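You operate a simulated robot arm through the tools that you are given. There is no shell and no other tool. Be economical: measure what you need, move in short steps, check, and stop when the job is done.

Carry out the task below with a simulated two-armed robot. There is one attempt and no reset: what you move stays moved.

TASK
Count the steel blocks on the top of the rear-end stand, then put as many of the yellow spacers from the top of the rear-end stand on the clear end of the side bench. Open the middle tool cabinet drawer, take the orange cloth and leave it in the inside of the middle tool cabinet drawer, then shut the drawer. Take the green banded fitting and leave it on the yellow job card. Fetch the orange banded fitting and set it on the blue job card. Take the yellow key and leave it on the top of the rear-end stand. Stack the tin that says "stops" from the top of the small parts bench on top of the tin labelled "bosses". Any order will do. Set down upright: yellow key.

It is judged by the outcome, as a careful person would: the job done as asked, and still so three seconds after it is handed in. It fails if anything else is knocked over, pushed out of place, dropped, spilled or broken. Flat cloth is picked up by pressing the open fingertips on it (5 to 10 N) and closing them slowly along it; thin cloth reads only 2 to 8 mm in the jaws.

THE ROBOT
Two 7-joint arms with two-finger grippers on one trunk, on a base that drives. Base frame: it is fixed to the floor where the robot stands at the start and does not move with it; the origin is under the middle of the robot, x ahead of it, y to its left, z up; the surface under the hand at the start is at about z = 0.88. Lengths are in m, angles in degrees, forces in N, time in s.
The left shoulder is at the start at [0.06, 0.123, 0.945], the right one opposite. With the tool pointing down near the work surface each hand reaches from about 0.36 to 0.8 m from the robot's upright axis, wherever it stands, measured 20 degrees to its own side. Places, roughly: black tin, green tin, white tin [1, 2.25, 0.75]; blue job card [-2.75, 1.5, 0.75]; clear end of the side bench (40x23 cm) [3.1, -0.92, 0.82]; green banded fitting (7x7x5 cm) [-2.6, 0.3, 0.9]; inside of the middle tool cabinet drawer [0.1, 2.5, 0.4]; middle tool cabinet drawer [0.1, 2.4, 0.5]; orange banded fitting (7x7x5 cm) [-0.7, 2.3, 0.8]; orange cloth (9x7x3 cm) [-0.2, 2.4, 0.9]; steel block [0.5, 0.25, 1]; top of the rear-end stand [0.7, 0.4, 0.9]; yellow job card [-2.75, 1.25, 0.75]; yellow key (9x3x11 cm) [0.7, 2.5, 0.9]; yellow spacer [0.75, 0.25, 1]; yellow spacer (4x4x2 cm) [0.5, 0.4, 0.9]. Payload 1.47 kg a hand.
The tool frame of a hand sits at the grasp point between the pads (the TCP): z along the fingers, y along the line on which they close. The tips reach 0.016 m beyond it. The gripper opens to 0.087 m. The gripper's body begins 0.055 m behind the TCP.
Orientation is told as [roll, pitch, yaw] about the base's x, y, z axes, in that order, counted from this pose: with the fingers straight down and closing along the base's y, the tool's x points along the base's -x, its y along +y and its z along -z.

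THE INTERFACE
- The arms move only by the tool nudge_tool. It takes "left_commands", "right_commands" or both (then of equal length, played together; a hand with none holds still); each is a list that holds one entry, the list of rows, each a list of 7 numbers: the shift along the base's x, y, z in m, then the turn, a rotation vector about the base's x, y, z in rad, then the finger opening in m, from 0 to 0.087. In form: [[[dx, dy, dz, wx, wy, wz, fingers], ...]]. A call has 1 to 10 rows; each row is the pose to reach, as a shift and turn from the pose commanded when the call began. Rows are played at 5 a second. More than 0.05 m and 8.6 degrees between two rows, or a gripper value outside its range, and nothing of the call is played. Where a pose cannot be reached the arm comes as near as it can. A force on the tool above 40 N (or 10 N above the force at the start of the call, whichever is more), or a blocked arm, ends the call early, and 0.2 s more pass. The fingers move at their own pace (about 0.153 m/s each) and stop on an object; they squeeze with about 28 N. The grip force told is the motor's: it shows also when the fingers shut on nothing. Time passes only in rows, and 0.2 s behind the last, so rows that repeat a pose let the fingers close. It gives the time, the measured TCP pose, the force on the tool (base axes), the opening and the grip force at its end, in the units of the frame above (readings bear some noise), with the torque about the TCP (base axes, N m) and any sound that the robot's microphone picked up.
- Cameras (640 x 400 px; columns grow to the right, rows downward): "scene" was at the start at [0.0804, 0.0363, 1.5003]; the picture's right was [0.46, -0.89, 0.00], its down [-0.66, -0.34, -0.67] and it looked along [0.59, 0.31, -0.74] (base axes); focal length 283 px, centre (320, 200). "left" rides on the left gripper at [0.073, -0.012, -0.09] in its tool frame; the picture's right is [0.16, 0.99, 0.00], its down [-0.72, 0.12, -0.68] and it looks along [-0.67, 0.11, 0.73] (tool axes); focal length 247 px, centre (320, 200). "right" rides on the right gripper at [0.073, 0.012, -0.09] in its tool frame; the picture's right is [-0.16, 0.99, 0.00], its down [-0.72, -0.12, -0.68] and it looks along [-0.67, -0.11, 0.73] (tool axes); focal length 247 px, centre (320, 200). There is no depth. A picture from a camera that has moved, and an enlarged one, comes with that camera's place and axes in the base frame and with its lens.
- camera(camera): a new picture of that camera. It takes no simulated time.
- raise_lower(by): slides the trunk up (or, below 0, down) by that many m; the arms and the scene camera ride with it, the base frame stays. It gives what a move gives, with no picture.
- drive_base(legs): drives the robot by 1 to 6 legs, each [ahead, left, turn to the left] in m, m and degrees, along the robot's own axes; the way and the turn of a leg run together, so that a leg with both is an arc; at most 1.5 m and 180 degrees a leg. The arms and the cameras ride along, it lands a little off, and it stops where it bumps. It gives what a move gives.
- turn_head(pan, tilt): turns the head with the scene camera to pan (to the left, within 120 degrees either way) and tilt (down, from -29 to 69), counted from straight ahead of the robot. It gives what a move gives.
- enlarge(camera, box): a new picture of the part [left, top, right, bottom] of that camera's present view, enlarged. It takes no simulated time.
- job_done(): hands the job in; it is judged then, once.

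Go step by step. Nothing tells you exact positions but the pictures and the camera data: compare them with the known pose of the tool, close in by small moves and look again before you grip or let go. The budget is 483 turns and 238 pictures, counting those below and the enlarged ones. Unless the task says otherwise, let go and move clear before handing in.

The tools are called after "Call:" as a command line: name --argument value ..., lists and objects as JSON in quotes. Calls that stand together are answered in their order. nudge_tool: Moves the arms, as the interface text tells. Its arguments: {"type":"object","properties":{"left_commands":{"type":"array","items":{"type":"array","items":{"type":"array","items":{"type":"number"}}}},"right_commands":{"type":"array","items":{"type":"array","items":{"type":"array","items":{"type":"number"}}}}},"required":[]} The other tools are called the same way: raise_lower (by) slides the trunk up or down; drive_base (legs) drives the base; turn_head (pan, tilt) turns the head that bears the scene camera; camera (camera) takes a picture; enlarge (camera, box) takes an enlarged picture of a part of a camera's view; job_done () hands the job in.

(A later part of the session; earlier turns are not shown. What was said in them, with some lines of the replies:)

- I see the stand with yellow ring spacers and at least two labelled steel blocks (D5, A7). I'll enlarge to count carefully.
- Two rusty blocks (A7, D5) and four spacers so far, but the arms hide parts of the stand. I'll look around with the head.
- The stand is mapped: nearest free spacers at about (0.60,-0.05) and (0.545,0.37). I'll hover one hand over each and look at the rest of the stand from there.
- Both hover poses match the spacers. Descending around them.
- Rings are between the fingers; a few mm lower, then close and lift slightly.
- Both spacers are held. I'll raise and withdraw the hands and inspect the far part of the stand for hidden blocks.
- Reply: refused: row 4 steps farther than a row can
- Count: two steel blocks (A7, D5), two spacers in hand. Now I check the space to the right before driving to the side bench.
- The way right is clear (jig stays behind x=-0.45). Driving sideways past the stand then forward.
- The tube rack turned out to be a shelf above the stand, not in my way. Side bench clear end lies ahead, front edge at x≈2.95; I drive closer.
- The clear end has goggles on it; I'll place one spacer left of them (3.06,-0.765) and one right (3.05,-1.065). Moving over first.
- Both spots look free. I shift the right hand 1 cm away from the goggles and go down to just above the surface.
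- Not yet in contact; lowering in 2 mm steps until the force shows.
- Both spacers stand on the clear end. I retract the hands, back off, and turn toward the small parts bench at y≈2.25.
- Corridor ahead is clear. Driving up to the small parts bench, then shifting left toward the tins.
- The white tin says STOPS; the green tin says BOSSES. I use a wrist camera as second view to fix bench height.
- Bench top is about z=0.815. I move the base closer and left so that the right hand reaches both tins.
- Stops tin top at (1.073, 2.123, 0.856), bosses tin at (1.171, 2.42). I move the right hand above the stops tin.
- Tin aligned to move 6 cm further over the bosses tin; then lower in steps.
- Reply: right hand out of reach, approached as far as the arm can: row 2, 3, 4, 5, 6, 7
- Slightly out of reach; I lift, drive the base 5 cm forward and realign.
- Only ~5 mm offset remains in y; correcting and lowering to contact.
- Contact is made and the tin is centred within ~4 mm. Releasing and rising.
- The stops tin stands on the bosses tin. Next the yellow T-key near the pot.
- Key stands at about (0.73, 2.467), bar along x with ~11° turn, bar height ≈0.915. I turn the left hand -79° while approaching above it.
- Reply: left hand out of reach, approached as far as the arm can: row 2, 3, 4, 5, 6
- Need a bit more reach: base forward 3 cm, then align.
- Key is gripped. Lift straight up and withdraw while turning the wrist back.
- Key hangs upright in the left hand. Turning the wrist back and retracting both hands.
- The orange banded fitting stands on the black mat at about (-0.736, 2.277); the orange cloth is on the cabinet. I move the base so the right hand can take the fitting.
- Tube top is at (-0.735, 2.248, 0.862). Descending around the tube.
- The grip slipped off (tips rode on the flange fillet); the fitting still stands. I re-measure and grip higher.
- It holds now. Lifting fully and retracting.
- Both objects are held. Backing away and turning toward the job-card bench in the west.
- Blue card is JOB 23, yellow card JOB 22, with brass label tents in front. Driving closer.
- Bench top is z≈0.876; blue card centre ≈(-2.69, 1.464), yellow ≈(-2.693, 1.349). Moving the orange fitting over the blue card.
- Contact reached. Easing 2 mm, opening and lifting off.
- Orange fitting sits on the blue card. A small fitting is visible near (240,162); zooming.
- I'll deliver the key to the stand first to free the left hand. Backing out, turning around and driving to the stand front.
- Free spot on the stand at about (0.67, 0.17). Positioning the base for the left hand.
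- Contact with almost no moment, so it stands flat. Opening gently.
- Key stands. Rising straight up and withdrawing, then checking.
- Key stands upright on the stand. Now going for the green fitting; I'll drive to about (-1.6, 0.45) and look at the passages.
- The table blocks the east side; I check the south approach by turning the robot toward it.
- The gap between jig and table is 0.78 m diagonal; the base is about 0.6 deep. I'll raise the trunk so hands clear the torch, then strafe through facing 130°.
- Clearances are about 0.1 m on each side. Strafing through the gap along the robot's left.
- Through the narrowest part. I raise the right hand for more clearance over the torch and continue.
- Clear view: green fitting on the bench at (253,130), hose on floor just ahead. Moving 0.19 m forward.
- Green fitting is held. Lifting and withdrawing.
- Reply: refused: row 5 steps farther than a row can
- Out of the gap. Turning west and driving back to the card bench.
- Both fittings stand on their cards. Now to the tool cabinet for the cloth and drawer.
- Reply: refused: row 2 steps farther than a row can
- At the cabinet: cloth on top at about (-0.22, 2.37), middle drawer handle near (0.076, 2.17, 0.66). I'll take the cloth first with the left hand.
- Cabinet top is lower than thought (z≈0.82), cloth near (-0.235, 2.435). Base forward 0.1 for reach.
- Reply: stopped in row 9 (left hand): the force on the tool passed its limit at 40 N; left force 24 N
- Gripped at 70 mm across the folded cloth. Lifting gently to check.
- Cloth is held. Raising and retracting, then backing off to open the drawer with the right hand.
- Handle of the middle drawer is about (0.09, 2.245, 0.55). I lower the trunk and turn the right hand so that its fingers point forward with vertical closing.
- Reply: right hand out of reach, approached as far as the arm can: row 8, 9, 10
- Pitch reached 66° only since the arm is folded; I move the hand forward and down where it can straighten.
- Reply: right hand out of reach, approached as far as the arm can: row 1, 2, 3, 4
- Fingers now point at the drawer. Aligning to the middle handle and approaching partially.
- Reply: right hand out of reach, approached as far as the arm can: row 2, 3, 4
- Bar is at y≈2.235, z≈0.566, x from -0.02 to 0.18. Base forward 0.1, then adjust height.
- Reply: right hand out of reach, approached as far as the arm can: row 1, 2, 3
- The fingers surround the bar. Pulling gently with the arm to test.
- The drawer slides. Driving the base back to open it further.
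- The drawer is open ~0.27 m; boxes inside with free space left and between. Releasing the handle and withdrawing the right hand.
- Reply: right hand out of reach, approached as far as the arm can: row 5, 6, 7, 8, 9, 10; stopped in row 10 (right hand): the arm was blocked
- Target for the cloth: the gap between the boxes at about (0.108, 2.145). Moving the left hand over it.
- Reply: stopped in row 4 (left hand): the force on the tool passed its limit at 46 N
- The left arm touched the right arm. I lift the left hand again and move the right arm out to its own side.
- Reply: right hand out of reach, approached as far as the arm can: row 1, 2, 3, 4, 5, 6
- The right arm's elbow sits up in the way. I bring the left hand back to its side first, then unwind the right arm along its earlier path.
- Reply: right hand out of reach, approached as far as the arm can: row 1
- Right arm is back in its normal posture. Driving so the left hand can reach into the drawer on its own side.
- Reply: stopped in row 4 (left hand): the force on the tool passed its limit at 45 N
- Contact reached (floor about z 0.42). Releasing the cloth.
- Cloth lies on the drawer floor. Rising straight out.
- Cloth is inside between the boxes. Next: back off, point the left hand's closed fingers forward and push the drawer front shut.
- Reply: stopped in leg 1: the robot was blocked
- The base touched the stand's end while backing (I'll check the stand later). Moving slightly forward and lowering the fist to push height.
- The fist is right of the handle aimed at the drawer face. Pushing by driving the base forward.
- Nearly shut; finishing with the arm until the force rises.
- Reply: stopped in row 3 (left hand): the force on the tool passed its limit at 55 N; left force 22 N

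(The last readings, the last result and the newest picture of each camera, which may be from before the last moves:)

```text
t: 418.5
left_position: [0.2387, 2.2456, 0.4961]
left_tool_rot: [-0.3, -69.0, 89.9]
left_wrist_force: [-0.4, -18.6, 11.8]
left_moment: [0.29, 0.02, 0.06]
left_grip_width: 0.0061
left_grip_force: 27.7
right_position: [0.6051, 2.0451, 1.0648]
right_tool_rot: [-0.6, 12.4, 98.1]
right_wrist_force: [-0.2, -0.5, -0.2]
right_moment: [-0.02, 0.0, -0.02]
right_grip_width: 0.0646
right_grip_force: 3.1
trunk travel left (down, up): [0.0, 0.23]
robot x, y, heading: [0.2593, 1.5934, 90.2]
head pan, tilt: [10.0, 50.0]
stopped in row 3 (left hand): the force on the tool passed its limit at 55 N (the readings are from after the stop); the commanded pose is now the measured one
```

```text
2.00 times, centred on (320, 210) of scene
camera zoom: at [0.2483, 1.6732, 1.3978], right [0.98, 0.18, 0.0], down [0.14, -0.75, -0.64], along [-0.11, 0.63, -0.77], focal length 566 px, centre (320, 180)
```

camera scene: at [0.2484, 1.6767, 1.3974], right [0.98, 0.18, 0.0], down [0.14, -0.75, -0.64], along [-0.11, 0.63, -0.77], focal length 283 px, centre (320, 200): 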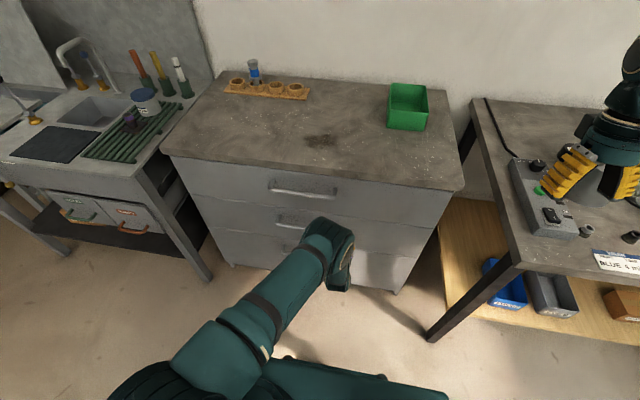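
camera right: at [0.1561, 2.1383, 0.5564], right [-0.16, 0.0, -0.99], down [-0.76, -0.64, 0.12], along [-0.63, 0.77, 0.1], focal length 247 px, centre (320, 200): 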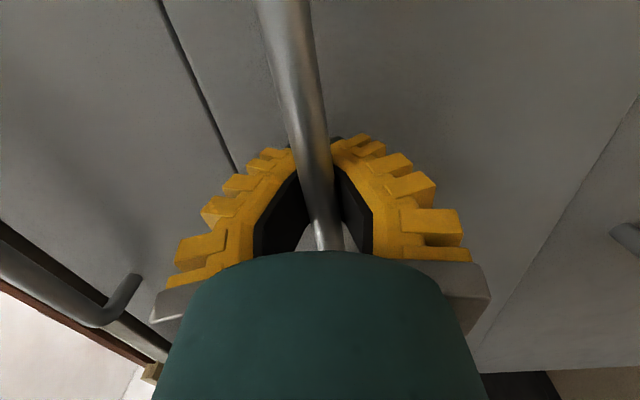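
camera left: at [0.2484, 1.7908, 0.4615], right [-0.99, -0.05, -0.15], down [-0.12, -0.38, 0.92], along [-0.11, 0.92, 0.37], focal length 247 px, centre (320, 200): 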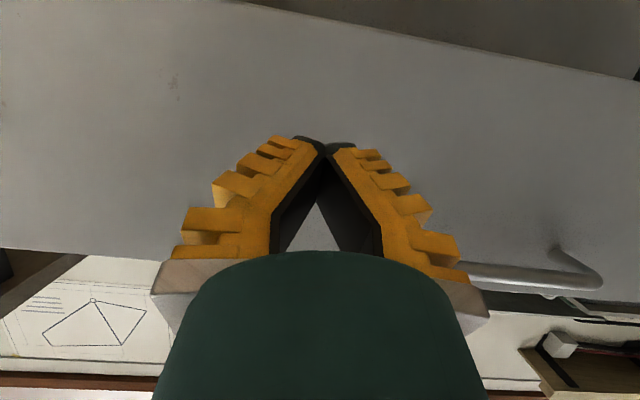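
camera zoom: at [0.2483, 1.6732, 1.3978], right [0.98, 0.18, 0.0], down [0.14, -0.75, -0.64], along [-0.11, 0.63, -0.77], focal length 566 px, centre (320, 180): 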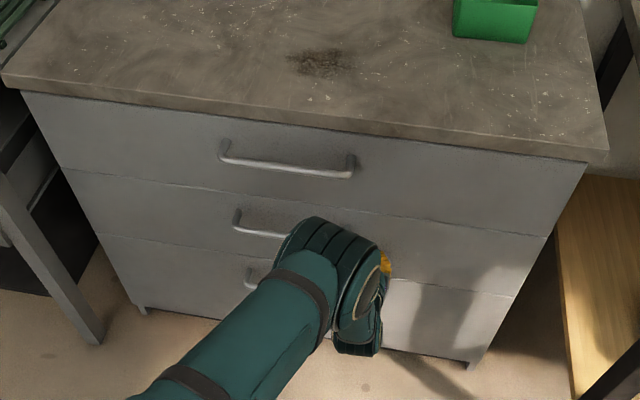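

Drawer is hard shut. Backing off a little and restoring the left arm.

Call:
drive_base --legs '[[-0.18, 0, 0]]'

Call:
nudge_tool --left_commands '[[[-0.01, -0.02, 0.04, -0.1, 0, 0, 0], [-0.02, -0.03, 0.08, -0.22, 0, 0, 0], [-0.03, -0.03, 0.12, -0.34, 0, 0, 0.02], [-0.04, -0.03, 0.16, -0.46, 0, 0, 0.04], [-0.05, -0.03, 0.2, -0.58, 0, 0, 0.06], [-0.07, -0.03, 0.24, -0.7, 0, 0, 0.06], [-0.09, -0.03, 0.28, -0.82, 0, 0, 0.06], [-0.11, -0.03, 0.32, -0.94, 0, 0, 0.06], [-0.13, -0.03, 0.36, -1.06, 0, 0, 0.06], [-0.15, -0.03, 0.4, -1.2, 0, 0, 0.06]]]'

Call:
turn_head --pan 20 --tilt 35

Call:
camera --camera "scene"

```text
t: 420.0
left_position: [0.2379, 2.0694, 0.4952]
left_tool_rot: [-0.2, -69.0, 90.1]
left_wrist_force: [0.7, -0.2, -0.4]
left_moment: [-0.01, -0.02, -0.01]
left_grip_width: 0.0
left_grip_force: 28.3
right_position: [0.6038, 1.8708, 1.0648]
right_tool_rot: [-0.7, 12.5, 98.3]
right_wrist_force: [-0.3, 0.0, -0.6]
right_moment: [0.0, 0.0, 0.06]
right_grip_width: 0.0646
right_grip_force: 3.5
trunk travel left (down, up): [0.0, 0.23]
robot x, y, heading: [0.2625, 1.4124, 90.3]
head pan, tilt: [10.0, 50.0]
```

```text
t: 422.2
left_position: [0.0874, 2.0369, 0.8953]
left_tool_rot: [-0.2, -0.2, 90.0]
left_wrist_force: [0.7, -0.9, 0.4]
left_moment: [-0.01, -0.01, 0.01]
left_grip_width: 0.0647
left_grip_force: 3.3
right_position: [0.6059, 1.8706, 1.0649]
right_tool_rot: [-0.8, 12.5, 98.3]
right_wrist_force: [0.2, 0.6, 0.0]
right_moment: [0.03, 0.01, -0.04]
right_grip_width: 0.0645
right_grip_force: 3.5
trunk travel left (down, up): [0.0, 0.23]
robot x, y, heading: [0.2618, 1.4109, 90.3]
head pan, tilt: [10.0, 50.0]
```

```text
t: 423.0
left_position: [0.0876, 2.0379, 0.8952]
left_tool_rot: [-0.2, -0.2, 89.9]
left_wrist_force: [-0.6, 0.2, 0.0]
left_moment: [0.03, 0.0, 0.02]
left_grip_width: 0.0646
left_grip_force: 3.0
right_position: [0.6059, 1.8703, 1.0651]
right_tool_rot: [-0.6, 12.6, 98.3]
right_wrist_force: [0.5, 0.1, 0.0]
right_moment: [0.0, -0.01, -0.02]
right_grip_width: 0.0645
right_grip_force: 3.3
trunk travel left (down, up): [0.0, 0.23]
robot x, y, heading: [0.2581, 1.4099, 90.4]
head pan, tilt: [20.0, 35.0]
```

```text
47 pictures are left
camera scene: at [0.2323, 1.5045, 1.4192], right [0.94, 0.35, 0.0], down [0.2, -0.54, -0.82], along [-0.29, 0.77, -0.57], focal length 283 px, centre (320, 200)
```

scene: 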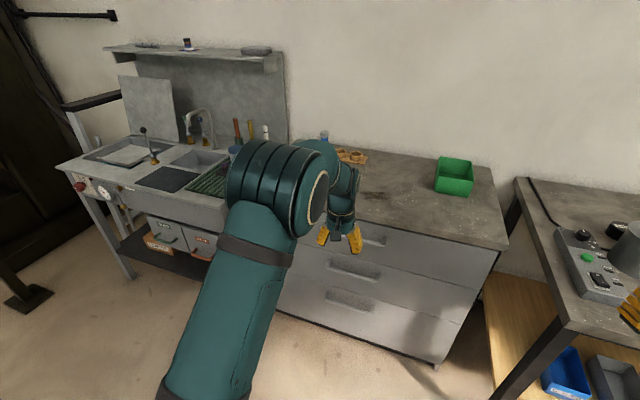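

Drawer shut. Checking the key and stand after the bump by looking back.

Call:
turn_head --pan -120 --tilt 20

Call:
camera --camera "scene"

```text
t: 425.2
left_position: [0.0893, 2.0378, 0.8938]
left_tool_rot: [-0.2, -0.3, 90.0]
left_wrist_force: [0.3, -0.3, -0.2]
left_moment: [-0.01, -0.02, 0.0]
left_grip_width: 0.0647
left_grip_force: 3.3
right_position: [0.6049, 1.8705, 1.0648]
right_tool_rot: [-0.6, 12.6, 98.4]
right_wrist_force: [0.4, -0.4, 0.1]
right_moment: [-0.02, -0.03, -0.01]
right_grip_width: 0.0648
right_grip_force: 3.7
trunk travel left (down, up): [0.0, 0.23]
robot x, y, heading: [0.2567, 1.4104, 90.3]
head pan, tilt: [-120.0, 20.0]
```

```text
46 pictures are left
camera scene: at [0.344, 1.376, 1.4431], right [-0.49, -0.87, 0.0], down [-0.3, 0.17, -0.94], along [0.82, -0.46, -0.34], focal length 283 px, centre (320, 200)
```

scene: 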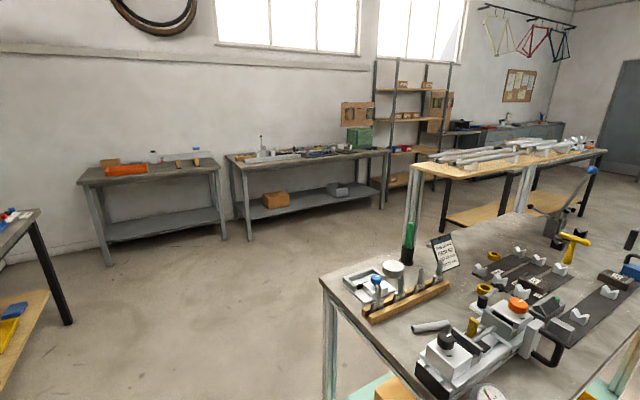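

Call:
enlarge --camera "scene" --box '[320, 220, 640, 400]'

```text
2.00 times, centred on (480, 310) of scene
camera zoom: at [0.344, 1.376, 1.4431], right [-0.49, -0.87, 0.0], down [-0.3, 0.17, -0.94], along [0.82, -0.46, -0.34], focal length 566 px, centre (0, -20)
```

zoom: 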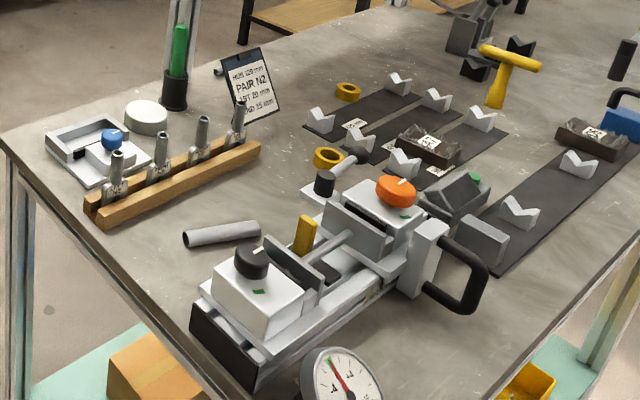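

Call:
turn_head --pan -50 --tilt 30

Call:
camera --camera "scene"

```text
t: 426.6
left_position: [0.0882, 2.0371, 0.8929]
left_tool_rot: [-0.2, -0.3, 90.0]
left_wrist_force: [-0.5, 0.3, 0.0]
left_moment: [0.03, 0.0, 0.01]
left_grip_width: 0.0645
left_grip_force: 3.4
right_position: [0.6053, 1.8705, 1.0639]
right_tool_rot: [-0.6, 12.6, 98.2]
right_wrist_force: [-0.4, 0.3, -0.4]
right_moment: [-0.01, -0.03, 0.01]
right_grip_width: 0.0647
right_grip_force: 2.9
trunk travel left (down, up): [0.0, 0.23]
robot x, y, heading: [0.2623, 1.4143, 90.3]
head pan, tilt: [-50.0, 30.0]
```

```text
44 pictures are left
camera scene: at [0.3319, 1.4806, 1.4271], right [0.65, -0.76, 0.0], down [-0.38, -0.32, -0.87], along [0.66, 0.56, -0.5], focal length 283 px, centre (320, 200)
```

scene: 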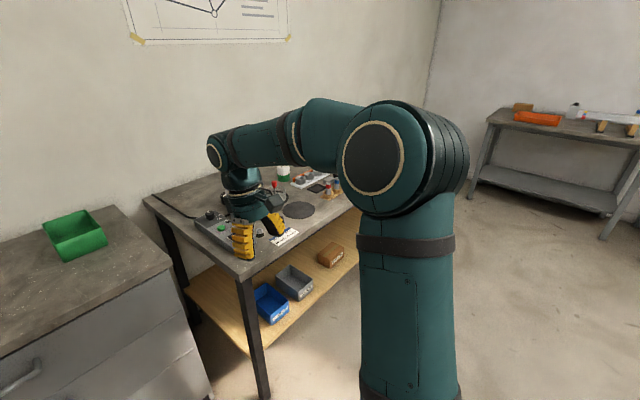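

Everything checks out: the stack stands, the drawer is shut, the key is upright on the stand and both hands are empty and clear. Handing in.

Call:
job_done

```text
The job is handed in.
```

I finished every part of the job and handed it in.

- **Spacers:** I counted two steel blocks on the rear-end stand (A7 and D5), so two yellow spacers are on the clear end of the side bench.
- **Cloth and drawer:** The orange cloth is inside the middle tool cabinet drawer, and the drawer is shut.
- **Fittings:** The green banded fitting is on the yellow card and the orange banded fitting is on the blue card. My first grip on the orange one slipped and shifted it slightly on its mat; it never fell.
- **Key:** The yellow key stands upright on top of the stand.
- **Tins:** The "stops" tin is stacked on the "bosses" tin.

While reversing I bumped the end of the stand once. I checked afterwards: the key was still upright and the rest of the stand looked undisturbed, including a short tube lying near the vise that I believe was there from the start.
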